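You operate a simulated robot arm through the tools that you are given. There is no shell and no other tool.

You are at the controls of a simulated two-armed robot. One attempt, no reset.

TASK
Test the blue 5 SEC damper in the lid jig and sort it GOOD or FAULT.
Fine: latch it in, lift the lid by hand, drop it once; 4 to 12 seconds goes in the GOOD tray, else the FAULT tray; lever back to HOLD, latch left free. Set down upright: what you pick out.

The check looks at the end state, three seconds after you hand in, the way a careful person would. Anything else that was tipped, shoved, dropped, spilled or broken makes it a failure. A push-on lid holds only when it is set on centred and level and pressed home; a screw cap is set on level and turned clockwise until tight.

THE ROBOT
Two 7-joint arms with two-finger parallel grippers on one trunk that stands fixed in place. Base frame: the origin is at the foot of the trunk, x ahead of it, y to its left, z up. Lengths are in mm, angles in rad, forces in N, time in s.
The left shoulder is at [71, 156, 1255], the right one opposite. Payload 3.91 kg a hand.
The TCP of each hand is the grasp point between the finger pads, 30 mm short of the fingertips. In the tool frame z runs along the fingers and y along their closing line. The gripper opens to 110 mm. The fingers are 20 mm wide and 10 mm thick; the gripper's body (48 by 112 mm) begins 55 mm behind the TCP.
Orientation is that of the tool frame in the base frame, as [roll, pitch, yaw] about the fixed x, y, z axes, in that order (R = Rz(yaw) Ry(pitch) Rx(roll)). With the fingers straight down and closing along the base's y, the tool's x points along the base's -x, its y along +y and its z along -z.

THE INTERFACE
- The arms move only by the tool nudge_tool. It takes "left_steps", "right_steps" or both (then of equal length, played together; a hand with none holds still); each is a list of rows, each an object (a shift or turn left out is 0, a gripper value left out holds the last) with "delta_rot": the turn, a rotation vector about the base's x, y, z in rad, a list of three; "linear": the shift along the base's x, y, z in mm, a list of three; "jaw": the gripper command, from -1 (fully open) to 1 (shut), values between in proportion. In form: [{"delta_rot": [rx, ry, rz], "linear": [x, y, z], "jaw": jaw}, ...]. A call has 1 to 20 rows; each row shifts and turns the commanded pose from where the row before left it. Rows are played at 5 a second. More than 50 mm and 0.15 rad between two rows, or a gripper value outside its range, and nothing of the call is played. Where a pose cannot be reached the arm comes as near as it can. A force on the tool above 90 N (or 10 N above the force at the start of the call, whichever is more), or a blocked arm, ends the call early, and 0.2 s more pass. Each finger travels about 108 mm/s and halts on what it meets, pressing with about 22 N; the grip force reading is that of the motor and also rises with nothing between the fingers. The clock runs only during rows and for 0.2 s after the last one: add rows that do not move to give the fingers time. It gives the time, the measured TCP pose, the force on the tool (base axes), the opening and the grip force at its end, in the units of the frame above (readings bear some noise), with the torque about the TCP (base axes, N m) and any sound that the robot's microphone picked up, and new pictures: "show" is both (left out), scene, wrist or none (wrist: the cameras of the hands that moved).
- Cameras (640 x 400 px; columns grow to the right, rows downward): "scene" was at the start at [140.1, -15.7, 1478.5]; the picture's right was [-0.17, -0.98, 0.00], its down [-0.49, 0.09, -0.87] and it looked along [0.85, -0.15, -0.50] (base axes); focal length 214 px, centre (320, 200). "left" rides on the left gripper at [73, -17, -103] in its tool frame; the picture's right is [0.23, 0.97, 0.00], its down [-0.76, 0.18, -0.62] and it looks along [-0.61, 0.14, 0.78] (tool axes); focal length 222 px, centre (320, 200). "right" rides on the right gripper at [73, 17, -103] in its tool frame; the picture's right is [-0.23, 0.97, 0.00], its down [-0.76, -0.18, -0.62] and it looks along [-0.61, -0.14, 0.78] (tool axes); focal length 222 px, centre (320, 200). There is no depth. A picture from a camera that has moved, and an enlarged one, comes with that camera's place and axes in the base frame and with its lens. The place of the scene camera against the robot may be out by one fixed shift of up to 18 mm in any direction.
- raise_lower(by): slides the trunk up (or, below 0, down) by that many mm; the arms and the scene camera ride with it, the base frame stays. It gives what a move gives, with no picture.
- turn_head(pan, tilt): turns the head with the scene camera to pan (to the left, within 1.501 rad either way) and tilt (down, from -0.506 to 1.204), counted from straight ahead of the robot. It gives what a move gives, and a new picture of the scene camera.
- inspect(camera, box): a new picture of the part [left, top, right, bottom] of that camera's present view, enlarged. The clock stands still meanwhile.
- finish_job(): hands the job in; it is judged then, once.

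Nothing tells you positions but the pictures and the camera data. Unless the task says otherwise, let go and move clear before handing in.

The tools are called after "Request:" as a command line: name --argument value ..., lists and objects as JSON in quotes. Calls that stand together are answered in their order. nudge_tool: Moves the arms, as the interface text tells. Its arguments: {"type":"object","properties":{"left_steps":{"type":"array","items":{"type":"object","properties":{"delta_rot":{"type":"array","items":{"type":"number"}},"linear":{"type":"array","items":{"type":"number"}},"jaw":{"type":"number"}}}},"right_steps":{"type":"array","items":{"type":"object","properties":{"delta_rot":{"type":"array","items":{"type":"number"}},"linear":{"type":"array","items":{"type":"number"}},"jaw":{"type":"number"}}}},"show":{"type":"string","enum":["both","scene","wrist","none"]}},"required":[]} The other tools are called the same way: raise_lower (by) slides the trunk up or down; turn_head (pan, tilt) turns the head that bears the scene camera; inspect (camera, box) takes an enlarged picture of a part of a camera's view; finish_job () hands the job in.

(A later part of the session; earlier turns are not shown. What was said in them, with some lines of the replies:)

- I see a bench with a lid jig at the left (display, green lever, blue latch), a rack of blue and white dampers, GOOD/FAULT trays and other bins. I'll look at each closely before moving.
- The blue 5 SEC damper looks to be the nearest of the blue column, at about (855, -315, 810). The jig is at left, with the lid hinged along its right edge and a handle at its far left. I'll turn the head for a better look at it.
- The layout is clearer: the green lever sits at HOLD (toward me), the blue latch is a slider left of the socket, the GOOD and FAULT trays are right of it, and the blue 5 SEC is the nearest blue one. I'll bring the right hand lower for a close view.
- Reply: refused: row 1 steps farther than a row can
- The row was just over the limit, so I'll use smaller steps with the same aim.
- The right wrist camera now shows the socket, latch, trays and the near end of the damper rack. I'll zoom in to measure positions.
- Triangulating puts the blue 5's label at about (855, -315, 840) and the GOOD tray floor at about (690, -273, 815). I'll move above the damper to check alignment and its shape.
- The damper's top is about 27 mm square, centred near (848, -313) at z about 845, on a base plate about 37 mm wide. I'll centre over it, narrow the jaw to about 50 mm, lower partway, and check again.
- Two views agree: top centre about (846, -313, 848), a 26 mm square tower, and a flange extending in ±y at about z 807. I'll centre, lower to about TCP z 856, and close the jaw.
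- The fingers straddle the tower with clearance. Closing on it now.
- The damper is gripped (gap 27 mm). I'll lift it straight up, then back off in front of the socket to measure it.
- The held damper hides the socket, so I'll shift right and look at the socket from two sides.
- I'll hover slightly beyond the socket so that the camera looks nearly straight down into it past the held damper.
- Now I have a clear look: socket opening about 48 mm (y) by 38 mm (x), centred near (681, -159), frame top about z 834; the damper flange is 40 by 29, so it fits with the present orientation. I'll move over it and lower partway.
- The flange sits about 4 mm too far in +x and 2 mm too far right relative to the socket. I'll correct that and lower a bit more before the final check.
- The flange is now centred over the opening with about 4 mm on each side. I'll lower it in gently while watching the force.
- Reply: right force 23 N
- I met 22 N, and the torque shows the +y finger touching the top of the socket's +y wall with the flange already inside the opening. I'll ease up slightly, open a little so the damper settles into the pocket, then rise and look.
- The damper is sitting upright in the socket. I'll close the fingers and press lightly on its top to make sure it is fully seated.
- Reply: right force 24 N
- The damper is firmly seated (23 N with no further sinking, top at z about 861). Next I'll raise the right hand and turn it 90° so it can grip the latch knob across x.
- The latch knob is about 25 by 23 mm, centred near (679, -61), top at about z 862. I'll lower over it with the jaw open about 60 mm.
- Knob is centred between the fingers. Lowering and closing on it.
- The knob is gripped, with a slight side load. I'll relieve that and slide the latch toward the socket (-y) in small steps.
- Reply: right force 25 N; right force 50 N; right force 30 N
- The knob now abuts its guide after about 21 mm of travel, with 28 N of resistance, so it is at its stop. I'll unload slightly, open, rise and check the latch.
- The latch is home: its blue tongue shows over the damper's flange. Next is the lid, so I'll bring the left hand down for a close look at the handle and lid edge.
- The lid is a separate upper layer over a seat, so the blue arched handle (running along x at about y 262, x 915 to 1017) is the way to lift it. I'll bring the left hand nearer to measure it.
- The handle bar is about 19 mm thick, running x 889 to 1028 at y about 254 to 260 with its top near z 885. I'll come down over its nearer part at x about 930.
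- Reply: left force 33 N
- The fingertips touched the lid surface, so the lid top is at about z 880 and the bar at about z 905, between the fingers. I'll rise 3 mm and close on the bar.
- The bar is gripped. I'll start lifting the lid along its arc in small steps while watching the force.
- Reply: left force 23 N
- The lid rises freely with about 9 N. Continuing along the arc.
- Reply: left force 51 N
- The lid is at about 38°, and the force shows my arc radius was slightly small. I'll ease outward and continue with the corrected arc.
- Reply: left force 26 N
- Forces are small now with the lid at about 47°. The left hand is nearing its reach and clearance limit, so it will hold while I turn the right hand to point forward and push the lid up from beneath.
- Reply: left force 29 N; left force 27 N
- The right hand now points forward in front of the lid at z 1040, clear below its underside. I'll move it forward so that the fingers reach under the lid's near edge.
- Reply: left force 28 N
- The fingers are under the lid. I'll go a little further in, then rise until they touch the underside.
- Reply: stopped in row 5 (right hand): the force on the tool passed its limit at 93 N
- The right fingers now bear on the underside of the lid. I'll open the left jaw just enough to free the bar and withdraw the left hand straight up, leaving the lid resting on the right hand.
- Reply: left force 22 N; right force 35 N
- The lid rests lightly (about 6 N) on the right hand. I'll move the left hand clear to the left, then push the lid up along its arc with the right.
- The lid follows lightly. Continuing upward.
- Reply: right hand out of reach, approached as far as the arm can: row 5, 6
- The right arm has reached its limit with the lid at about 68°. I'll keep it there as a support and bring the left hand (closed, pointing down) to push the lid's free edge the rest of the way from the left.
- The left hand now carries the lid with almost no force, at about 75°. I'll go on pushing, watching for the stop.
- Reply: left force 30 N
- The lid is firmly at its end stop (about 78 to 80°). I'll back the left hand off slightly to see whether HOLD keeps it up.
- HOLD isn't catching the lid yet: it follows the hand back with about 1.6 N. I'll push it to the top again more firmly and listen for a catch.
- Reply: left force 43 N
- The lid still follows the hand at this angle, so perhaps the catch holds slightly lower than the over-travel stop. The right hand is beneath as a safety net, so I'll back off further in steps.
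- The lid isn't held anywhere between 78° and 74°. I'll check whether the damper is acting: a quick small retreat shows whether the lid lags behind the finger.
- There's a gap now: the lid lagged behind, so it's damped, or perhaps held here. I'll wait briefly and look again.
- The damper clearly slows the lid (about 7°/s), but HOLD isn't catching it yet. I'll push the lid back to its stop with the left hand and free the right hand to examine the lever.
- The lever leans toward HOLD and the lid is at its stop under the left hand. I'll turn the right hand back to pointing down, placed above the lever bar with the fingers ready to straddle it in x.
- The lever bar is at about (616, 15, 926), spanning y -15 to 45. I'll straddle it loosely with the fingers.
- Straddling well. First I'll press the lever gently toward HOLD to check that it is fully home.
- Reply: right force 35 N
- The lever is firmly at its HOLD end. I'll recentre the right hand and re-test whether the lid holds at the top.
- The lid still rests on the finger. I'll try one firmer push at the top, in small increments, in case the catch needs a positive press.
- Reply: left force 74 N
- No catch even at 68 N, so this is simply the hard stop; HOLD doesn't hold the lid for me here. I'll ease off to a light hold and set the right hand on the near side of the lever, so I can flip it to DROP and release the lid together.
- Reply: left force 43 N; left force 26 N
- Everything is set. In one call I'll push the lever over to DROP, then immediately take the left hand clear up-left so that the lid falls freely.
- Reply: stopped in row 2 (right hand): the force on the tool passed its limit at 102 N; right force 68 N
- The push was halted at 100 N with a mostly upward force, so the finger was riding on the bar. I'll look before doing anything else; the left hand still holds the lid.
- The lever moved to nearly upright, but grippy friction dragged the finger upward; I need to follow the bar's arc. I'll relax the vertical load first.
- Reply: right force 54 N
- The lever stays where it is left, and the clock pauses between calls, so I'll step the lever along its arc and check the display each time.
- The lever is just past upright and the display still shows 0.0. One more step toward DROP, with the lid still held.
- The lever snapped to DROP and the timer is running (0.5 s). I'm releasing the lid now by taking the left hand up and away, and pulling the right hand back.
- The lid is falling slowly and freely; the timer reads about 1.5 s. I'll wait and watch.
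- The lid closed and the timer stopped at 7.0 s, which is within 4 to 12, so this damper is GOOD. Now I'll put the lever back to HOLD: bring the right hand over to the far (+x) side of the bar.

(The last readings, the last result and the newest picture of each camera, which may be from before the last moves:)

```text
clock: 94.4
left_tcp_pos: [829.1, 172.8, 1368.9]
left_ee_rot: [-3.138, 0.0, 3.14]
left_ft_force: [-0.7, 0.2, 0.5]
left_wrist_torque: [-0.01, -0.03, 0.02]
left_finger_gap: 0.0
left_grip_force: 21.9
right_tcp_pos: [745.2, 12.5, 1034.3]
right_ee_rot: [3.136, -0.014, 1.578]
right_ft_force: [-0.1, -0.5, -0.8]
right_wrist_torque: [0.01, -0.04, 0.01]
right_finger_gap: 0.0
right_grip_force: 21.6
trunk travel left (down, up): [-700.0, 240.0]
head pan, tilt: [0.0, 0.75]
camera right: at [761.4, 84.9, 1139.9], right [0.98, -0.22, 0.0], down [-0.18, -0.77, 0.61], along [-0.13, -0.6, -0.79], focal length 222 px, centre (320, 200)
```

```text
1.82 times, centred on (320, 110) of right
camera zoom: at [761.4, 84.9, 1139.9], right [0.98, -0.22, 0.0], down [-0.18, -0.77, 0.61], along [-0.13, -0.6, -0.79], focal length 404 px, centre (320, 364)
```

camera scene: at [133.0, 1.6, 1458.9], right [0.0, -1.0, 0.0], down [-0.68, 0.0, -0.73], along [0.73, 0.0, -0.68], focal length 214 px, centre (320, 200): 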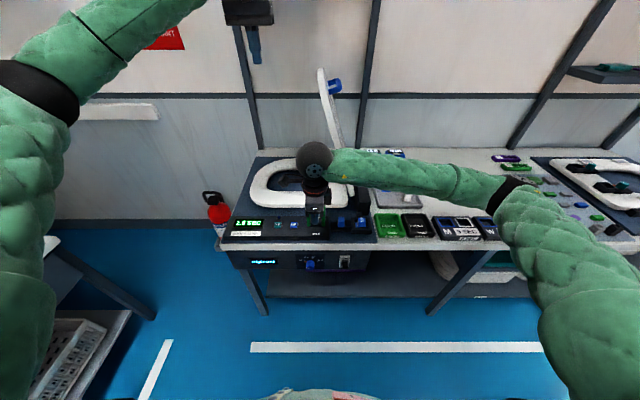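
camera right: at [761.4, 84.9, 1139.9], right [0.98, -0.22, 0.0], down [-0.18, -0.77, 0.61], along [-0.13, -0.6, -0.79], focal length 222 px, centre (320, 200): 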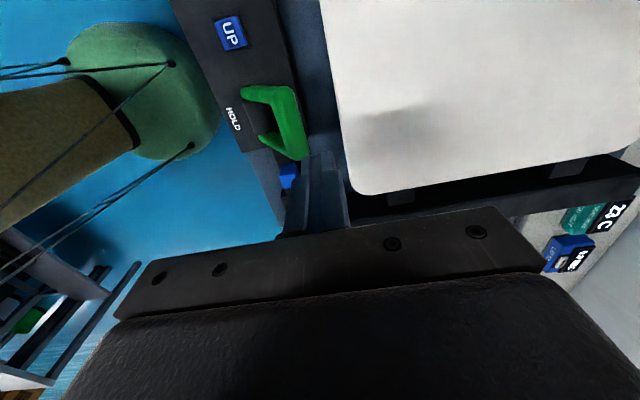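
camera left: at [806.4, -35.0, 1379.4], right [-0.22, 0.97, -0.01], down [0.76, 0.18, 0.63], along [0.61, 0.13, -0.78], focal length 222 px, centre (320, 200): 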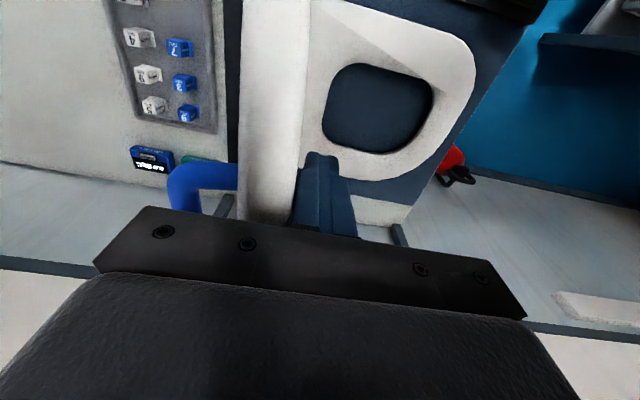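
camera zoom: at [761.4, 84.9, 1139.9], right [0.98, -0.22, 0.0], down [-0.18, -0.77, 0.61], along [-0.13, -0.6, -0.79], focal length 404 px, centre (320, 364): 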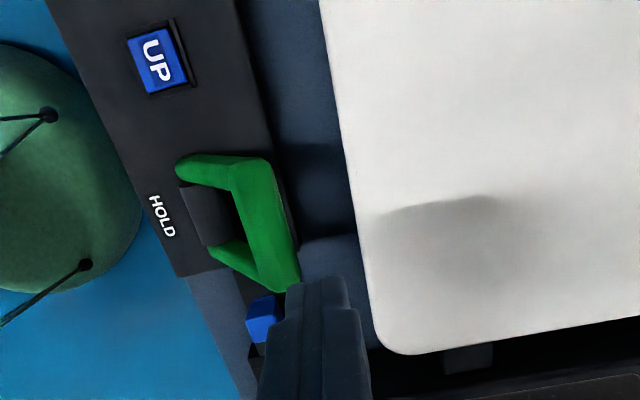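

The bar's far face is at x about 729; I'll lower the closed fingers just beyond it.

Request:
nudge_tool --right_steps '[{"linear": [5, 2, -30]}, {"linear": [0, 0, -35]}, {"linear": [0, 0, -32]}, {}]' --show "wrist"

Request:
inspect --camera "right" --box '[200, 40, 440, 220]'

```text
clock: 95.4
left_tcp_pos: [830.2, 174.1, 1369.8]
left_ee_rot: [-3.138, 0.0, 3.141]
left_ft_force: [1.0, 0.1, 0.2]
left_wrist_torque: [0.03, -0.01, 0.02]
left_finger_gap: 0.2
left_grip_force: 22.3
right_tcp_pos: [753.5, 19.2, 933.9]
right_ee_rot: [3.135, -0.012, 1.578]
right_ft_force: [0.1, -0.5, -0.1]
right_wrist_torque: [0.01, 0.02, 0.02]
right_finger_gap: 0.2
right_grip_force: 21.3
trunk travel left (down, up): [-700.0, 240.0]
head pan, tilt: [0.0, 0.75]
camera right: at [769.5, 90.7, 1039.2], right [0.98, -0.22, 0.0], down [-0.18, -0.77, 0.61], along [-0.13, -0.6, -0.79], focal length 222 px, centre (320, 200)
```

right: 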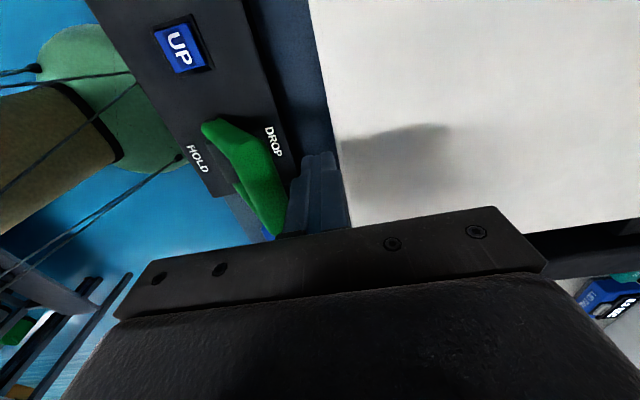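

```text
2.22 times, centred on (320, 130) of right
camera zoom: at [769.5, 90.7, 1039.2], right [0.98, -0.22, 0.0], down [-0.18, -0.77, 0.61], along [-0.13, -0.6, -0.79], focal length 494 px, centre (320, 356)
```

zoom: 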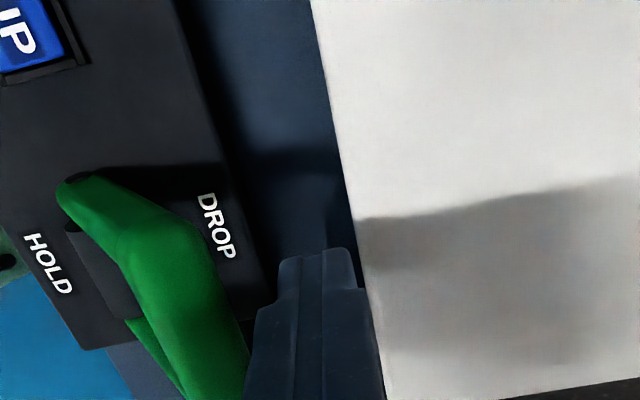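

Finger is in place beyond the bar. I'll push toward HOLD, following the bar's arc upward.

Request:
nudge_tool --right_steps '[{"linear": [-12, -3, 0]}, {"linear": [-8, 0, 4]}, {"linear": [-8, 0, 5]}, {"linear": [-8, 0, 5]}]' --show "none"

Request:
inspect --camera "right" --box '[200, 40, 440, 220]'

```text
clock: 96.4
left_tcp_pos: [831.0, 172.6, 1368.7]
left_ee_rot: [-3.137, 0.003, 3.139]
left_ft_force: [-0.1, -0.2, 0.4]
left_wrist_torque: [0.01, 0.02, 0.03]
left_finger_gap: 0.0
left_grip_force: 21.7
right_tcp_pos: [716.6, 18.0, 950.3]
right_ee_rot: [3.134, -0.013, 1.577]
right_ft_force: [1.8, 1.0, -2.0]
right_wrist_torque: [-0.02, -0.03, -0.05]
right_finger_gap: 0.0
right_grip_force: 22.4
trunk travel left (down, up): [-700.0, 240.0]
head pan, tilt: [0.0, 0.75]
```

```text
2.22 times, centred on (320, 130) of right
camera zoom: at [733.1, 88.8, 1055.6], right [0.98, -0.22, 0.0], down [-0.18, -0.77, 0.61], along [-0.13, -0.6, -0.79], focal length 494 px, centre (320, 356)
```

zoom: 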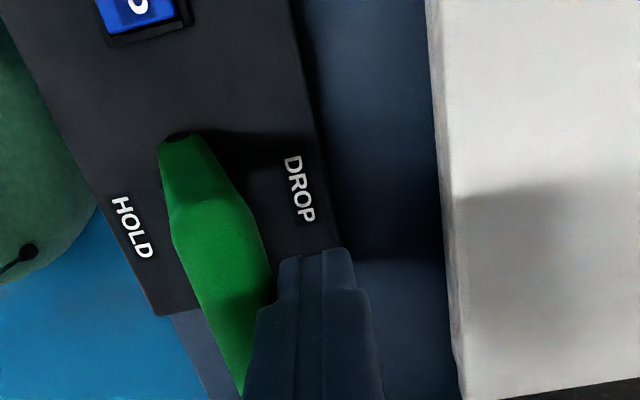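

Smooth, with little force. Continuing until the lever passes the middle and snaps to HOLD.

Request:
nudge_tool --right_steps '[{"linear": [-10, 0, 4]}, {"linear": [-12, 0, 2]}, {"linear": [-12, 0, 0]}, {}]' --show "none"

Request:
inspect --camera "right" --box '[200, 40, 440, 220]'

```text
clock: 97.4
left_tcp_pos: [830.5, 174.2, 1368.1]
left_ee_rot: [-3.137, 0.002, 3.14]
left_ft_force: [0.5, -0.4, 0.8]
left_wrist_torque: [-0.04, 0.05, -0.01]
left_finger_gap: 0.0
left_grip_force: 22.0
right_tcp_pos: [683.3, 15.7, 957.4]
right_ee_rot: [3.134, -0.014, 1.578]
right_ft_force: [-0.1, -0.2, -0.1]
right_wrist_torque: [0.01, -0.01, 0.01]
right_finger_gap: 0.0
right_grip_force: 22.5
trunk travel left (down, up): [-700.0, 240.0]
head pan, tilt: [0.0, 0.75]
```

```text
2.22 times, centred on (320, 130) of right
camera zoom: at [700.1, 87.6, 1062.4], right [0.98, -0.22, 0.0], down [-0.18, -0.77, 0.61], along [-0.13, -0.6, -0.79], focal length 494 px, centre (320, 356)
```

zoom: 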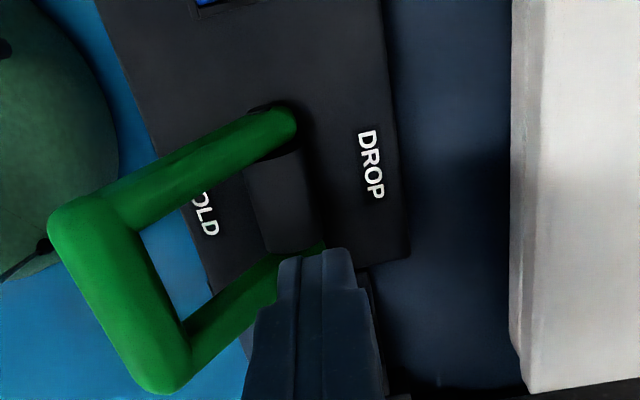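

The lever is back at HOLD. Next I'll free the latch: rise, move over the knob, and look.

Request:
nudge_tool --right_steps '[{"linear": [0, 0, 35]}, {"linear": [0, -30, 15]}, {"linear": [-4, -40, 0], "jaw": 0.0}, {"linear": [0, -28, 0]}, {}]' --show "both"

Request:
inspect --camera "right" --box '[240, 40, 440, 200]'

Request:
inspect --camera "scene" --box '[220, 190, 380, 260]'

```text
clock: 98.6
left_tcp_pos: [830.8, 172.9, 1369.2]
left_ee_rot: [-3.138, 0.002, 3.14]
left_ft_force: [-0.1, 0.4, -0.2]
left_wrist_torque: [0.04, 0.01, -0.03]
left_finger_gap: 0.3
left_grip_force: 22.2
right_tcp_pos: [680.2, -81.7, 1005.0]
right_ee_rot: [3.134, -0.011, 1.579]
right_ft_force: [0.1, -0.2, -0.1]
right_wrist_torque: [0.0, 0.02, 0.03]
right_finger_gap: 54.8
right_grip_force: 0.0
trunk travel left (down, up): [-700.0, 240.0]
head pan, tilt: [0.0, 0.75]
camera scene: at [134.5, 0.3, 1458.7], right [0.0, -1.0, 0.0], down [-0.68, 0.0, -0.73], along [0.73, 0.0, -0.68], focal length 214 px, centre (320, 200)
camera right: at [696.5, -10.0, 1111.0], right [0.98, -0.22, 0.0], down [-0.18, -0.77, 0.61], along [-0.13, -0.6, -0.79], focal length 222 px, centre (320, 200)
```

scene: 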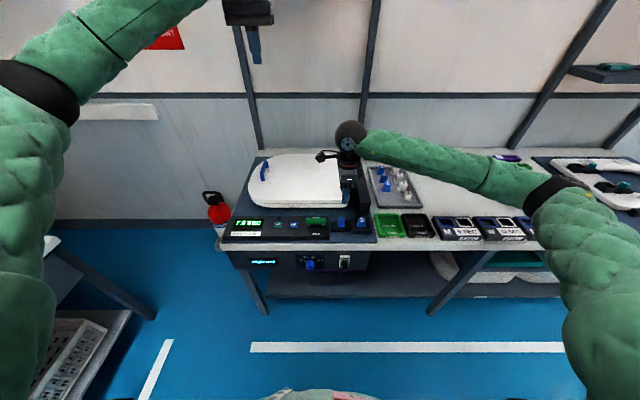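
right: 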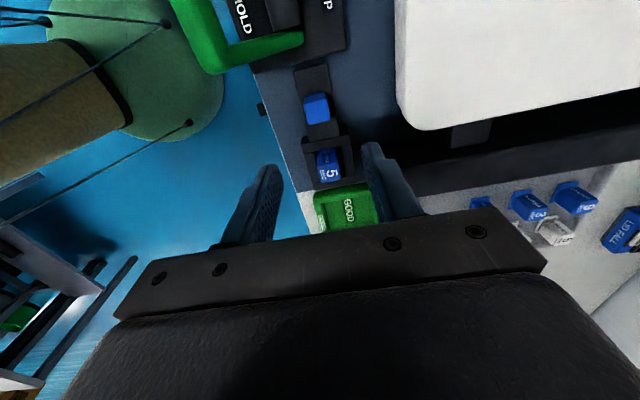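

```text
2.50 times, centred on (340, 120) of right
camera zoom: at [696.5, -10.0, 1111.0], right [0.98, -0.22, 0.0], down [-0.18, -0.77, 0.61], along [-0.13, -0.6, -0.79], focal length 555 px, centre (270, 400)
```

zoom: 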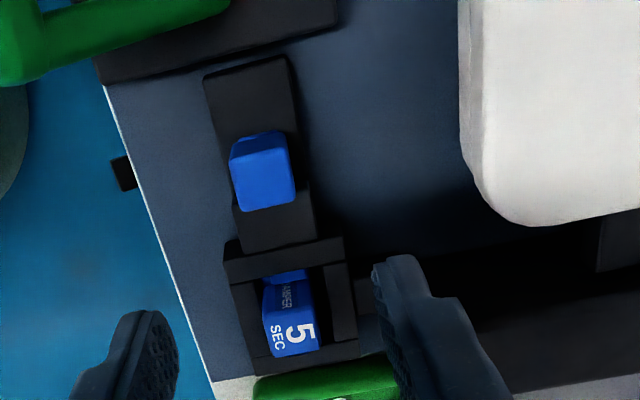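

```text
4.00 times, centred on (300, 225) of scene
camera zoom: at [134.5, 0.3, 1458.7], right [0.0, -1.0, 0.0], down [-0.68, 0.0, -0.73], along [0.73, 0.0, -0.68], focal length 858 px, centre (400, 100)
```

zoom: 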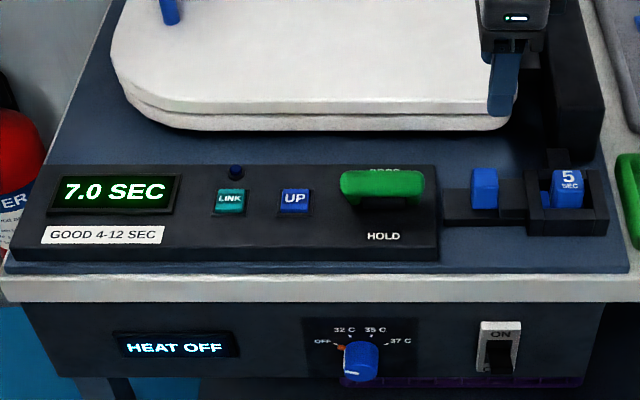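

Display still shows 7.0 and the lever is at HOLD. The knob is at about (679, -82), right under the hand. Lowering and gripping it.

Request:
nudge_tool --right_steps '[{"linear": [-1, 0, -40]}, {"linear": [0, 0, -45]}, {"linear": [0, 0, -30]}, {"linear": [0, 0, -14]}, {"jaw": 0.4}, {"jaw": 1}, {}, {}]' --show "wrist"

Request:
inspect --camera "right" --box '[220, 60, 420, 220]'

```text
clock: 100.4
left_tcp_pos: [830.3, 174.0, 1368.8]
left_ee_rot: [-3.138, 0.002, 3.141]
left_ft_force: [-1.1, -0.2, -0.2]
left_wrist_torque: [0.03, 0.03, -0.01]
left_finger_gap: 0.0
left_grip_force: 21.9
right_tcp_pos: [677.8, -83.5, 876.1]
right_ee_rot: [3.136, -0.013, 1.579]
right_ft_force: [-0.5, 1.1, -0.9]
right_wrist_torque: [0.26, 0.54, -0.76]
right_finger_gap: 25.7
right_grip_force: 45.0
trunk travel left (down, up): [-700.0, 240.0]
head pan, tilt: [0.0, 0.75]
camera right: at [693.9, -11.3, 981.6], right [0.98, -0.22, 0.0], down [-0.18, -0.77, 0.61], along [-0.13, -0.6, -0.79], focal length 222 px, centre (320, 200)
```

right: 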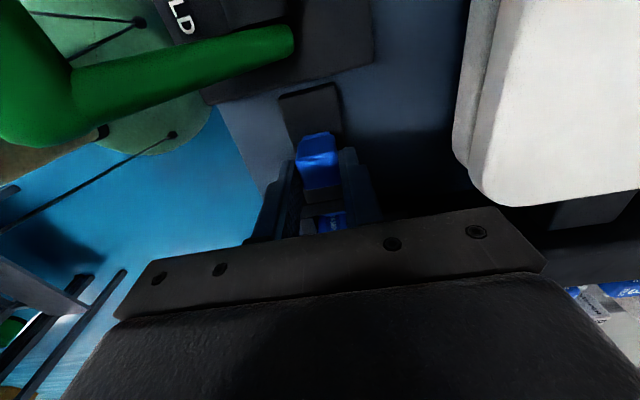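

```text
2.50 times, centred on (320, 140) of right
camera zoom: at [693.9, -11.3, 981.6], right [0.98, -0.22, 0.0], down [-0.18, -0.77, 0.61], along [-0.13, -0.6, -0.79], focal length 555 px, centre (320, 350)
```

zoom: 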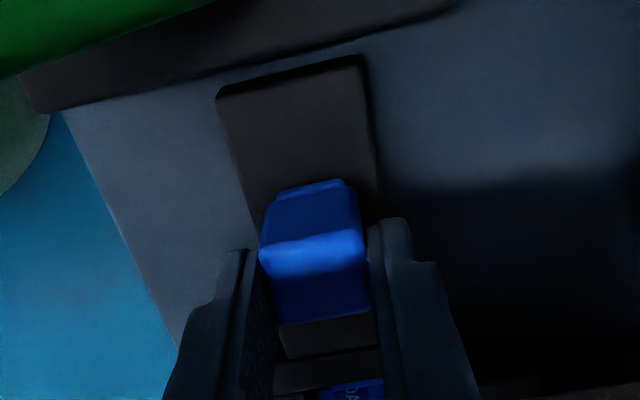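

Gripped. Sliding the latch back to the left (+y) to free it.

Request:
nudge_tool --right_steps '[{"linear": [0, 4, 0]}, {"linear": [0, 4, 0]}, {"linear": [0, 4, 0]}, {"linear": [0, 4, 0]}, {"linear": [0, 4, 0]}, {}]' --show "none"

```text
clock: 101.8
left_tcp_pos: [829.4, 171.0, 1368.7]
left_ee_rot: [-3.139, 0.002, 3.139]
left_ft_force: [-0.6, 0.6, 0.2]
left_wrist_torque: [-0.01, -0.01, 0.01]
left_finger_gap: 0.0
left_grip_force: 22.0
right_tcp_pos: [677.9, -64.7, 875.9]
right_ee_rot: [3.139, -0.011, 1.577]
right_ft_force: [-32.3, -10.4, -33.9]
right_wrist_torque: [-0.36, 0.93, -0.48]
right_finger_gap: 25.6
right_grip_force: 44.6
trunk travel left (down, up): [-700.0, 240.0]
head pan, tilt: [0.0, 0.75]
```

Request:
nudge_tool --right_steps '[{"linear": [-1, 1.5, -1]}, {}]' --show "wrist"

Request:
inspect --camera "right" --box '[220, 60, 420, 220]'

```text
clock: 102.4
left_tcp_pos: [829.4, 170.3, 1370.4]
left_ee_rot: [-3.141, 0.001, 3.139]
left_ft_force: [-0.3, 0.0, -0.7]
left_wrist_torque: [-0.03, 0.01, 0.02]
left_finger_gap: 0.0
left_grip_force: 21.9
right_tcp_pos: [678.3, -62.6, 877.3]
right_ee_rot: [3.136, -0.012, 1.576]
right_ft_force: [-29.7, -24.9, -24.7]
right_wrist_torque: [-0.64, 0.98, -0.45]
right_finger_gap: 25.9
right_grip_force: 44.6
trunk travel left (down, up): [-700.0, 240.0]
head pan, tilt: [0.0, 0.75]
camera right: at [694.0, 8.7, 983.1], right [0.98, -0.22, 0.0], down [-0.18, -0.77, 0.61], along [-0.13, -0.6, -0.79], focal length 222 px, centre (320, 200)
```

right: 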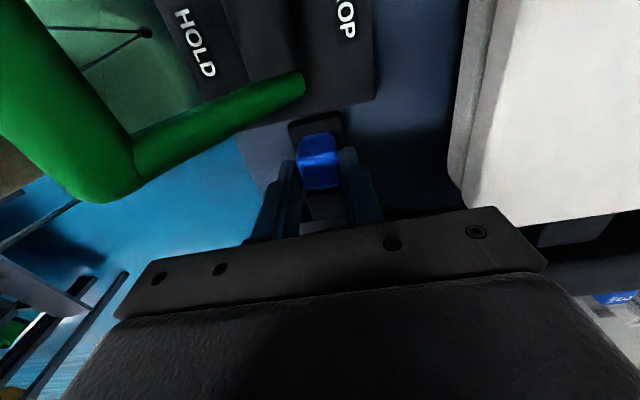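

```text
2.50 times, centred on (320, 140) of right
camera zoom: at [694.0, 8.7, 983.1], right [0.98, -0.22, 0.0], down [-0.18, -0.77, 0.61], along [-0.13, -0.6, -0.79], focal length 555 px, centre (320, 350)
```

zoom: 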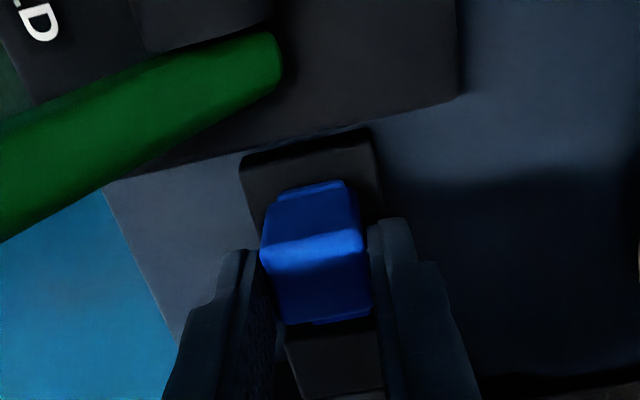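

The latch is at its free end (same place as at the start). I'll release it and rise.

Request:
nudge_tool --right_steps '[{"linear": [1, -1, 1]}, {"jaw": 0.0}, {}, {}, {"linear": [0, 0, 30]}, {"linear": [0, 0, 40]}, {"linear": [0, 0, 40]}, {}]' --show "wrist"

Request:
inspect --camera "right" --box '[260, 40, 420, 200]'

```text
clock: 104.2
left_tcp_pos: [829.6, 171.8, 1369.7]
left_ee_rot: [-3.138, 0.0, 3.138]
left_ft_force: [0.4, -0.6, 1.0]
left_wrist_torque: [-0.01, 0.03, 0.0]
left_finger_gap: 0.1
left_grip_force: 21.9
right_tcp_pos: [679.6, -65.0, 988.3]
right_ee_rot: [3.135, -0.014, 1.579]
right_ft_force: [-1.0, -0.4, -0.2]
right_wrist_torque: [0.03, 0.01, 0.0]
right_finger_gap: 54.9
right_grip_force: 0.1
trunk travel left (down, up): [-700.0, 240.0]
head pan, tilt: [0.0, 0.75]
camera right: at [695.5, 6.2, 1093.6], right [0.98, -0.22, 0.0], down [-0.18, -0.77, 0.61], along [-0.13, -0.6, -0.79], focal length 222 px, centre (320, 200)
```

right: 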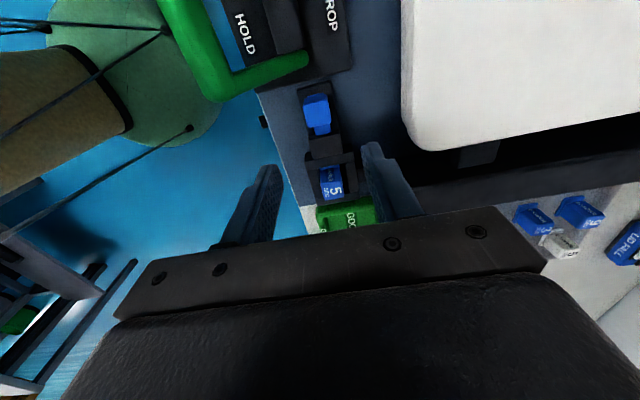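

```text
2.50 times, centred on (340, 120) of right
camera zoom: at [695.5, 6.2, 1093.6], right [0.98, -0.22, 0.0], down [-0.18, -0.77, 0.61], along [-0.13, -0.6, -0.79], focal length 555 px, centre (270, 400)
```

zoom: 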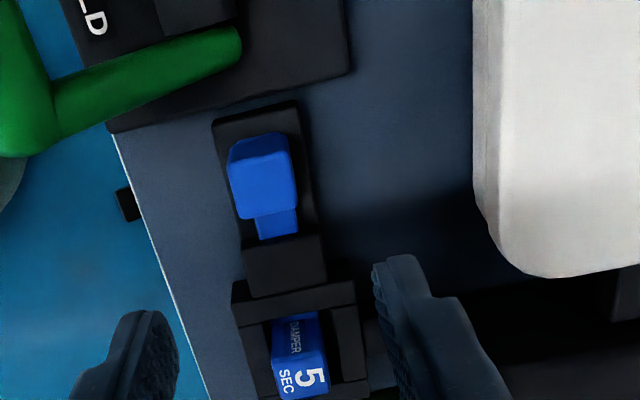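

The latch tongue is retracted. Now I'll move over the damper, keeping the present grip direction (closing along x).

Request:
nudge_tool --right_steps '[{"linear": [0, -35, 0]}, {"linear": [0, -35, 0]}, {"linear": [-1, -25, -20]}, {"linear": [0, 0, -30]}, {}]' --show "wrist"

Request:
inspect --camera "right" --box '[220, 60, 420, 200]'

```text
clock: 105.4
left_tcp_pos: [830.2, 174.0, 1369.2]
left_ee_rot: [-3.137, 0.003, 3.139]
left_ft_force: [-0.1, -0.6, 0.3]
left_wrist_torque: [-0.04, 0.0, 0.02]
left_finger_gap: 0.0
left_grip_force: 21.8
right_tcp_pos: [677.5, -155.0, 938.8]
right_ee_rot: [3.133, -0.013, 1.577]
right_ft_force: [-0.2, 0.3, 1.0]
right_wrist_torque: [-0.01, 0.02, 0.0]
right_finger_gap: 55.1
right_grip_force: 0.1
trunk travel left (down, up): [-700.0, 240.0]
head pan, tilt: [0.0, 0.75]
camera right: at [693.6, -83.2, 1044.5], right [0.98, -0.22, 0.0], down [-0.18, -0.77, 0.61], along [-0.13, -0.6, -0.79], focal length 222 px, centre (320, 200)
```

right: 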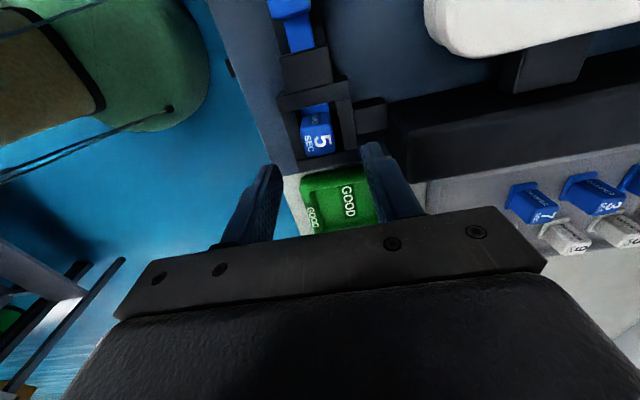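

```text
2.86 times, centred on (320, 130) of right
camera zoom: at [693.6, -83.2, 1044.5], right [0.98, -0.22, 0.0], down [-0.18, -0.77, 0.61], along [-0.13, -0.6, -0.79], focal length 635 px, centre (320, 400)
```

zoom: 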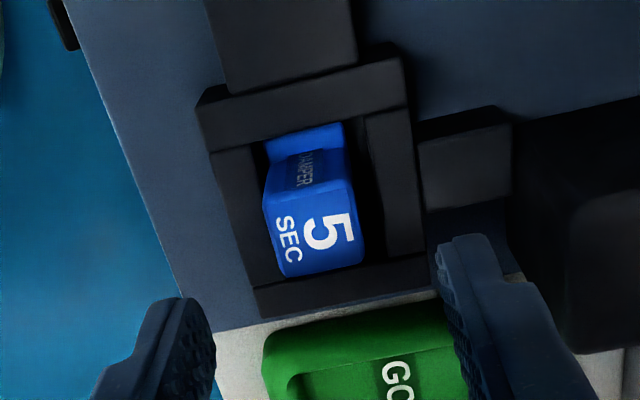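

The damper top is centred near (676.5, -158.5). I'll narrow the jaw to 45 mm, lower until the tips are just above the socket walls, and grip.

Request:
nudge_tool --right_steps '[{"linear": [-1, -3.5, 0], "jaw": 0.18}, {"linear": [0, 0, -25]}, {"linear": [0, 0, -25]}, {"linear": [0, 0, -15]}, {}]' --show "wrist"

Request:
inspect --camera "right" --box '[220, 70, 420, 210]'

```text
clock: 106.6
left_tcp_pos: [830.9, 173.0, 1369.0]
left_ee_rot: [-3.137, 0.004, 3.139]
left_ft_force: [-0.4, -0.6, -0.8]
left_wrist_torque: [-0.01, 0.0, 0.04]
left_finger_gap: 0.0
left_grip_force: 22.0
right_tcp_pos: [676.3, -159.4, 872.3]
right_ee_rot: [3.136, -0.012, 1.579]
right_ft_force: [1.1, -0.1, -0.4]
right_wrist_torque: [0.03, 0.04, 0.0]
right_finger_gap: 44.9
right_grip_force: 0.0
trunk travel left (down, up): [-700.0, 240.0]
head pan, tilt: [0.0, 0.75]
camera right: at [692.6, -88.3, 977.9], right [0.98, -0.22, 0.0], down [-0.18, -0.77, 0.61], along [-0.13, -0.6, -0.79], focal length 222 px, centre (320, 200)
```

right: 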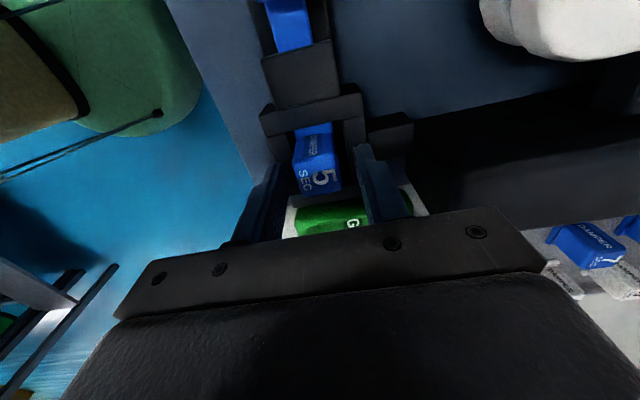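

```text
2.86 times, centred on (320, 140) of right
camera zoom: at [692.6, -88.3, 977.9], right [0.98, -0.22, 0.0], down [-0.18, -0.77, 0.61], along [-0.13, -0.6, -0.79], focal length 635 px, centre (320, 371)
```

zoom: 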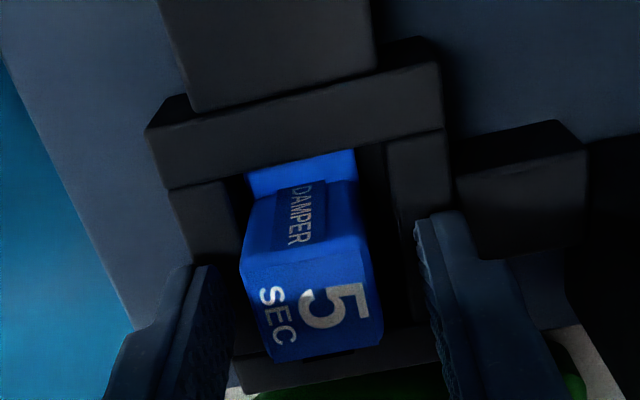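

Request:
nudge_tool --right_steps '[{"jaw": 0.45}, {"jaw": 1}, {}, {}, {}]' --show "none"

```text
clock: 107.8
left_tcp_pos: [830.6, 172.6, 1369.6]
left_ee_rot: [-3.138, 0.003, 3.141]
left_ft_force: [-0.7, -0.2, 0.6]
left_wrist_torque: [0.04, -0.02, -0.01]
left_finger_gap: 0.1
left_grip_force: 21.8
right_tcp_pos: [675.6, -160.2, 872.7]
right_ee_rot: [3.134, -0.013, 1.578]
right_ft_force: [0.2, 0.2, -0.4]
right_wrist_torque: [0.0, 0.02, 0.03]
right_finger_gap: 27.3
right_grip_force: 21.6
trunk travel left (down, up): [-700.0, 240.0]
head pan, tilt: [0.0, 0.75]
```

Gripped (27 mm). Lifting straight out of the socket, then over to the GOOD tray.

Request:
nudge_tool --right_steps '[{"linear": [0, 0, 10]}, {"linear": [0, 0, 25]}, {"linear": [0, 0, 35]}, {"linear": [0, 0, 25]}, {"linear": [4, -35, 0]}, {"linear": [5, -40, 0]}, {"linear": [5, -39, 0]}, {}]' --show "both"

Request:
inspect --camera "right" --box '[200, 40, 440, 210]'

```text
clock: 109.6
left_tcp_pos: [830.9, 174.0, 1369.4]
left_ee_rot: [-3.138, 0.002, 3.138]
left_ft_force: [-0.2, -0.2, 0.8]
left_wrist_torque: [-0.03, -0.01, 0.0]
left_finger_gap: 0.0
left_grip_force: 22.0
right_tcp_pos: [691.8, -270.7, 964.2]
right_ee_rot: [3.136, -0.011, 1.577]
right_ft_force: [-0.6, -0.2, -0.4]
right_wrist_torque: [0.0, -0.02, -0.03]
right_finger_gap: 26.8
right_grip_force: 22.2
trunk travel left (down, up): [-700.0, 240.0]
head pan, tilt: [0.0, 0.75]
camera scene: at [134.3, 0.3, 1458.7], right [0.0, -1.0, 0.0], down [-0.68, 0.0, -0.73], along [0.73, 0.0, -0.68], focal length 214 px, centre (320, 200)
camera right: at [708.0, -199.0, 1069.1], right [0.98, -0.22, 0.0], down [-0.18, -0.77, 0.61], along [-0.13, -0.6, -0.79], focal length 222 px, centre (320, 200)
```

scene: 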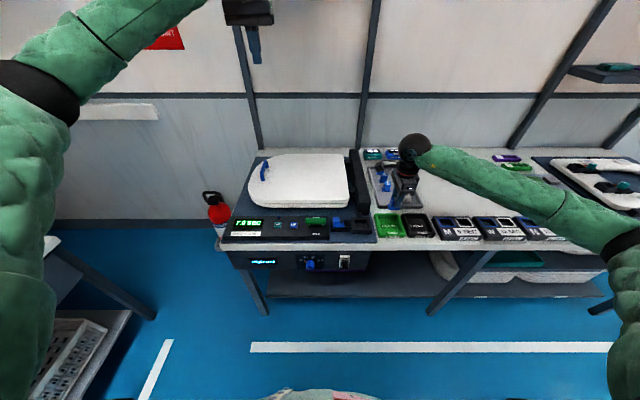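
right: 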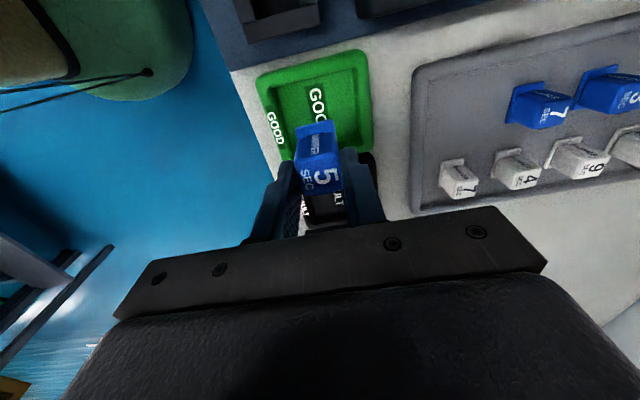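

```text
2.35 times, centred on (320, 125) of right
camera zoom: at [708.0, -199.0, 1069.1], right [0.98, -0.22, 0.0], down [-0.18, -0.77, 0.61], along [-0.13, -0.6, -0.79], focal length 523 px, centre (320, 376)
```

zoom: 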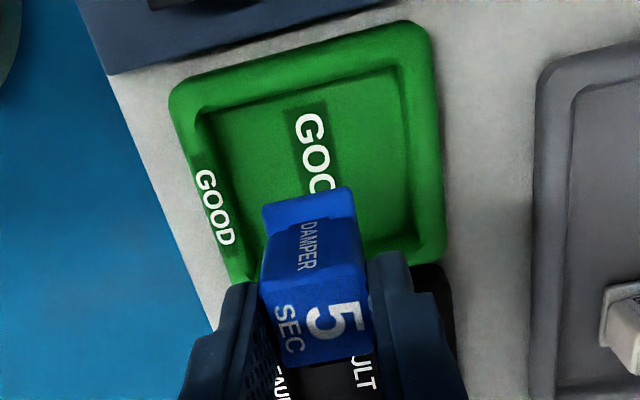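

The tray is centred near (693, -273), and the damper is right above it. Lowering toward the floor.

Request:
nudge_tool --right_steps '[{"linear": [1, -2, 0]}, {"linear": [0, 0, -30]}, {"linear": [0, 0, -30]}, {"linear": [0, 0, -22]}, {}]' --show "wrist"

Request:
inspect --camera "right" --box '[200, 40, 440, 210]'

```text
clock: 110.8
left_tcp_pos: [830.1, 173.3, 1369.2]
left_ee_rot: [-3.137, 0.002, 3.139]
left_ft_force: [-0.4, 0.4, 0.1]
left_wrist_torque: [0.01, -0.02, -0.01]
left_finger_gap: 0.1
left_grip_force: 22.1
right_tcp_pos: [694.0, -274.7, 884.4]
right_ee_rot: [3.134, -0.012, 1.577]
right_ft_force: [-0.5, 0.2, -0.2]
right_wrist_torque: [-0.02, 0.0, -0.01]
right_finger_gap: 27.2
right_grip_force: 22.5
trunk travel left (down, up): [-700.0, 240.0]
head pan, tilt: [0.0, 0.75]
camera right: at [709.7, -202.6, 990.4], right [0.98, -0.22, 0.0], down [-0.18, -0.77, 0.61], along [-0.13, -0.6, -0.79], focal length 222 px, centre (320, 200)
```

right: 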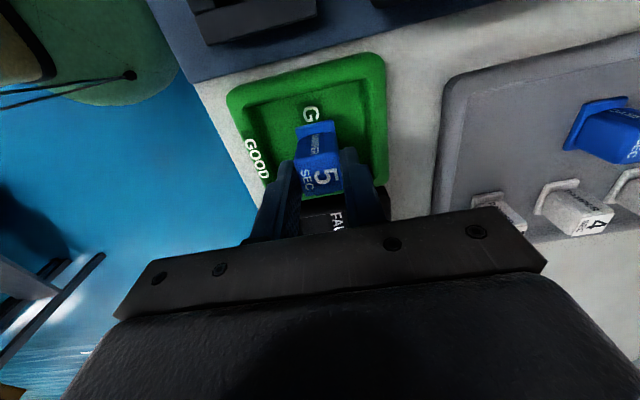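

```text
2.35 times, centred on (320, 125) of right
camera zoom: at [709.7, -202.6, 990.4], right [0.98, -0.22, 0.0], down [-0.18, -0.77, 0.61], along [-0.13, -0.6, -0.79], focal length 523 px, centre (320, 376)
```

zoom: 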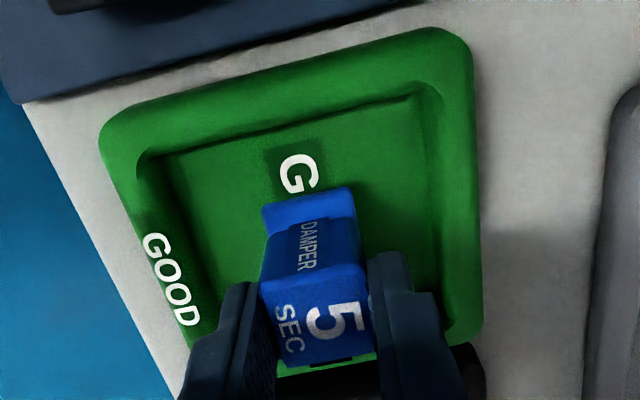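

Request:
nudge_tool --right_steps '[{"linear": [0, 0, -4]}, {"linear": [0, 0, -4]}, {"linear": [0, 0, -2]}, {}]' --show "none"

```text
clock: 111.8
left_tcp_pos: [829.4, 174.2, 1369.1]
left_ee_rot: [-3.138, 0.001, 3.138]
left_ft_force: [0.3, 0.5, -0.1]
left_wrist_torque: [0.02, -0.02, 0.0]
left_finger_gap: 0.0
left_grip_force: 21.8
right_tcp_pos: [691.7, -276.0, 876.4]
right_ee_rot: [3.134, -0.011, 1.576]
right_ft_force: [0.3, -0.6, -1.1]
right_wrist_torque: [0.0, -0.01, 0.03]
right_finger_gap: 26.9
right_grip_force: 21.7
trunk travel left (down, up): [-700.0, 240.0]
head pan, tilt: [0.0, 0.75]
```

Request:
nudge_tool --right_steps '[{"linear": [0, 0, -2]}, {"linear": [0, 0, -2]}, {}]' --show "none"

```text
clock: 112.6
left_tcp_pos: [830.0, 173.4, 1369.5]
left_ee_rot: [-3.139, 0.001, 3.139]
left_ft_force: [0.6, 0.4, -1.2]
left_wrist_torque: [0.02, 0.01, 0.01]
left_finger_gap: 0.0
left_grip_force: 22.1
right_tcp_pos: [692.1, -276.1, 871.9]
right_ee_rot: [3.133, -0.012, 1.578]
right_ft_force: [-0.3, -0.5, -0.6]
right_wrist_torque: [0.01, -0.02, -0.01]
right_finger_gap: 27.0
right_grip_force: 21.9
trunk travel left (down, up): [-700.0, 240.0]
head pan, tilt: [0.0, 0.75]
```

Request:
nudge_tool --right_steps '[{"linear": [0, 0, -2]}, {"linear": [0, 0, -2]}, {}]' --show "none"

```text
clock: 113.4
left_tcp_pos: [830.0, 173.0, 1369.2]
left_ee_rot: [-3.138, 0.003, 3.139]
left_ft_force: [-0.2, 0.7, -0.1]
left_wrist_torque: [-0.02, -0.02, 0.0]
left_finger_gap: 0.0
left_grip_force: 21.7
right_tcp_pos: [693.0, -274.9, 868.6]
right_ee_rot: [3.135, -0.012, 1.578]
right_ft_force: [-0.7, 0.7, -0.6]
right_wrist_torque: [-0.01, 0.0, -0.06]
right_finger_gap: 27.1
right_grip_force: 22.1
trunk travel left (down, up): [-700.0, 240.0]
head pan, tilt: [0.0, 0.75]
```

Request:
nudge_tool --right_steps '[{"linear": [0, 0, -2]}, {"linear": [0, 0, -2]}, {}]' --show "none"

Request:
inspect --camera "right" --box '[200, 40, 440, 210]'

```text
clock: 114.2
left_tcp_pos: [829.2, 172.5, 1368.2]
left_ee_rot: [-3.138, 0.002, 3.14]
left_ft_force: [0.4, 0.9, 0.0]
left_wrist_torque: [0.0, -0.01, 0.0]
left_finger_gap: 0.0
left_grip_force: 22.1
right_tcp_pos: [693.0, -275.6, 864.5]
right_ee_rot: [3.134, -0.012, 1.577]
right_ft_force: [0.9, 0.2, 0.2]
right_wrist_torque: [-0.01, 0.01, 0.01]
right_finger_gap: 26.9
right_grip_force: 22.4
trunk travel left (down, up): [-700.0, 240.0]
head pan, tilt: [0.0, 0.75]
```

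```text
2.35 times, centred on (320, 125) of right
camera zoom: at [708.1, -202.8, 969.9], right [0.98, -0.22, 0.0], down [-0.18, -0.77, 0.61], along [-0.13, -0.6, -0.79], focal length 523 px, centre (320, 376)
```

zoom: 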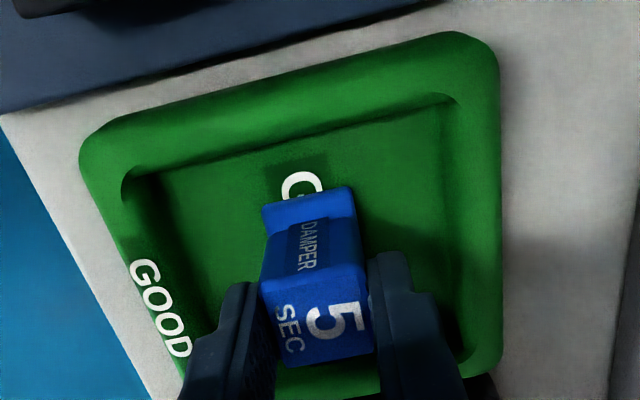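

Request:
nudge_tool --right_steps '[{"linear": [0, 0, -1.5]}, {"linear": [0, 0, -1.5]}, {}]' --show "none"

```text
clock: 115.0
left_tcp_pos: [830.1, 173.7, 1368.7]
left_ee_rot: [-3.139, 0.001, 3.139]
left_ft_force: [-0.4, -0.5, 0.4]
left_wrist_torque: [-0.02, -0.02, -0.01]
left_finger_gap: 0.3
left_grip_force: 21.2
right_tcp_pos: [692.4, -274.1, 863.2]
right_ee_rot: [3.134, -0.012, 1.578]
right_ft_force: [-0.2, -0.2, -0.7]
right_wrist_torque: [0.01, 0.0, 0.0]
right_finger_gap: 27.3
right_grip_force: 21.6
trunk travel left (down, up): [-700.0, 240.0]
head pan, tilt: [0.0, 0.75]
```

Request:
nudge_tool --right_steps '[{"linear": [0, 0, -1.5]}, {"linear": [0, 0, -1.5]}, {}]' --show "none"

```text
clock: 115.8
left_tcp_pos: [830.1, 172.5, 1368.7]
left_ee_rot: [-3.137, 0.0, 3.14]
left_ft_force: [-0.6, 0.3, 0.3]
left_wrist_torque: [-0.01, -0.01, -0.03]
left_finger_gap: 0.0
left_grip_force: 22.2
right_tcp_pos: [692.8, -275.2, 861.4]
right_ee_rot: [3.133, -0.013, 1.578]
right_ft_force: [0.0, -0.6, 7.9]
right_wrist_torque: [-0.03, 0.12, 0.0]
right_finger_gap: 27.0
right_grip_force: 21.7
trunk travel left (down, up): [-700.0, 240.0]
head pan, tilt: [0.0, 0.75]
```

Contact at 8 N: the damper is standing on the tray floor. Opening gently and lifting clear.

Request:
nudge_tool --right_steps '[{"linear": [0, 0, 0.7]}, {"jaw": 0.35}, {"jaw": 0.25}, {}, {"linear": [0, 0, 15]}, {"linear": [0, 0, 30]}, {"linear": [0, 0, 40]}, {"linear": [0, 0, 30]}, {}]' --show "both"

Request:
inspect --camera "right" --box '[200, 20, 440, 210]'

```text
clock: 117.8
left_tcp_pos: [830.5, 171.9, 1369.2]
left_ee_rot: [-3.139, 0.002, 3.141]
left_ft_force: [-0.5, 0.0, 0.0]
left_wrist_torque: [0.0, 0.0, -0.01]
left_finger_gap: 0.0
left_grip_force: 22.1
right_tcp_pos: [689.6, -274.0, 973.7]
right_ee_rot: [3.135, -0.011, 1.578]
right_ft_force: [-0.4, -0.1, -0.2]
right_wrist_torque: [0.03, 0.0, -0.02]
right_finger_gap: 41.5
right_grip_force: 0.1
trunk travel left (down, up): [-700.0, 240.0]
head pan, tilt: [0.0, 0.75]
camera scene: at [134.3, -0.1, 1458.7], right [0.0, -1.0, 0.0], down [-0.68, 0.0, -0.73], along [0.73, 0.0, -0.68], focal length 214 px, centre (320, 200)
camera right: at [704.8, -202.8, 1079.1], right [0.98, -0.22, 0.0], down [-0.18, -0.77, 0.61], along [-0.13, -0.6, -0.79], focal length 222 px, centre (320, 200)
```

scene: 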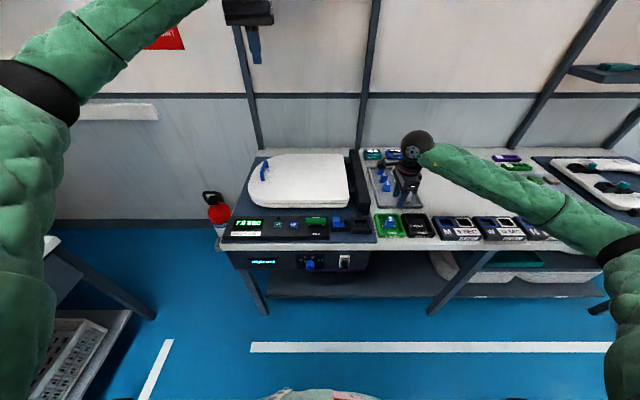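
right: 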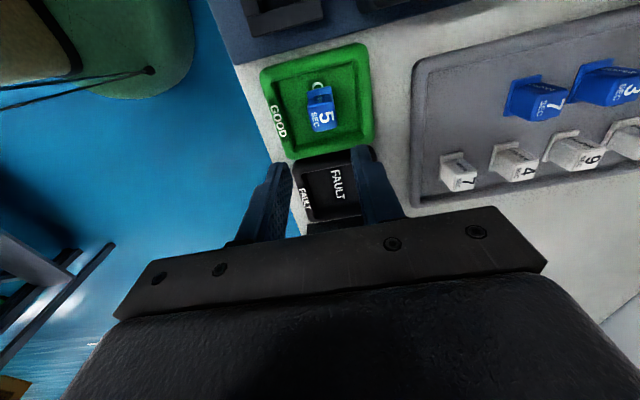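

```text
2.11 times, centred on (320, 115) of right
camera zoom: at [704.8, -202.8, 1079.1], right [0.98, -0.22, 0.0], down [-0.18, -0.77, 0.61], along [-0.13, -0.6, -0.79], focal length 468 px, centre (320, 379)
```

zoom: 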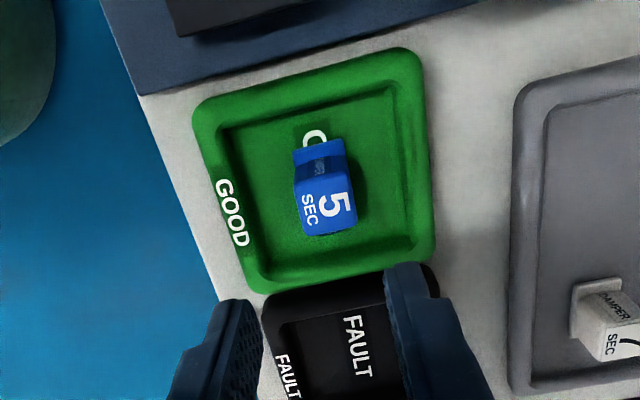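

The damper stands upright in the GOOD tray. I'll move the right hand clear and check the whole bench.

Request:
nudge_tool --right_steps '[{"linear": [-20, -10, 40]}, {"linear": [-30, -20, 30]}, {"linear": [-35, -20, 20]}, {"linear": [-35, -20, 20]}, {"linear": [-35, -20, 20]}, {}]' --left_steps '[{}, {"linear": [-20, 20, 0]}, {"linear": [-30, 20, 0]}, {"linear": [-30, 20, 0]}, {}, {}]' --show "scene"

Request:
inspect --camera "scene" --box '[210, 145, 370, 250]'

Request:
inspect --camera "scene" --box '[310, 145, 450, 245]'

```text
clock: 119.2
left_tcp_pos: [751.4, 235.5, 1370.3]
left_ee_rot: [-3.138, 0.0, -3.141]
left_ft_force: [0.5, 0.2, -0.9]
left_wrist_torque: [0.02, 0.02, 0.0]
left_finger_gap: 0.0
left_grip_force: 21.8
right_tcp_pos: [534.2, -365.1, 1104.1]
right_ee_rot: [3.134, -0.01, 1.577]
right_ft_force: [0.7, 0.4, 0.3]
right_wrist_torque: [0.01, 0.01, 0.0]
right_finger_gap: 41.3
right_grip_force: 0.0
trunk travel left (down, up): [-700.0, 240.0]
head pan, tilt: [0.0, 0.75]
camera scene: at [135.1, 0.9, 1458.6], right [0.0, -1.0, 0.0], down [-0.68, 0.0, -0.73], along [0.73, 0.0, -0.68], focal length 214 px, centre (320, 200)
```

scene: 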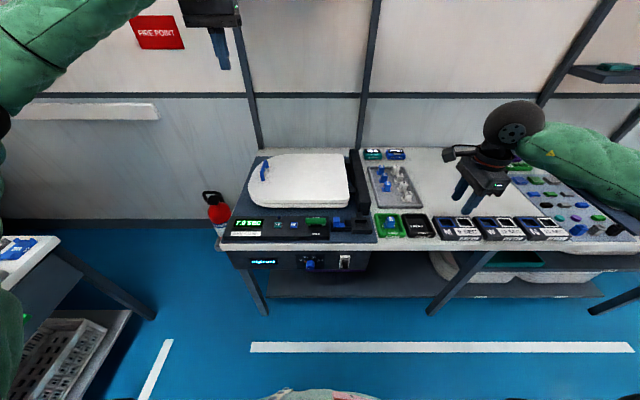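

```text
3.81 times, centred on (290, 198) of scene
camera zoom: at [135.1, 0.9, 1458.6], right [0.0, -1.0, 0.0], down [-0.68, 0.0, -0.73], along [0.73, 0.0, -0.68], focal length 817 px, centre (434, 210)
```

zoom: 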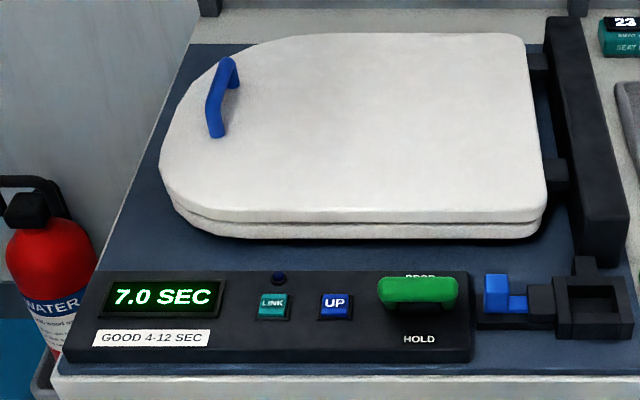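

```text
4.00 times, centred on (380, 195) of scene
camera zoom: at [135.1, 0.9, 1458.6], right [0.0, -1.0, 0.0], down [-0.68, 0.0, -0.73], along [0.73, 0.0, -0.68], focal length 858 px, centre (80, 220)
```

zoom: 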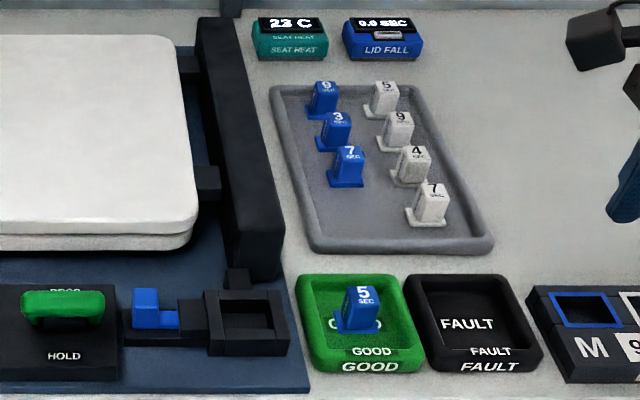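

Final state: the timer reads 7.0 s (GOOD), the lid is closed, the lever is at HOLD, the latch is free, the blue 5 SEC stands upright in the GOOD tray, and everything else is where it was. Both hands are clear, so I'm handing in.

Request:
finish_job

```text
The job is handed in.
```

The blue 5 SEC damper tested GOOD: the jig timer read 7.0 s, inside the 4 to 12 s limit. It now stands upright in the GOOD tray.

- **Hold:** the lever at HOLD did not keep the lid up at the top stop, even when I pushed with about 68 N. I held the lid there by hand, moved the lever to DROP, then let go.
- **Timing:** the timer started when the lever went over, about 0.6 s before I released the lid. The real fall was nearer 6.4 s, which is still GOOD.
- **Drops:** the timer ran once. While checking whether HOLD would catch, I let the lid settle back a few degrees near the top; the timer stayed at 0.0.
- **End state:** the lid is closed, the lever is back at HOLD and the latch is free. In the last pictures nothing else on the bench looked disturbed.
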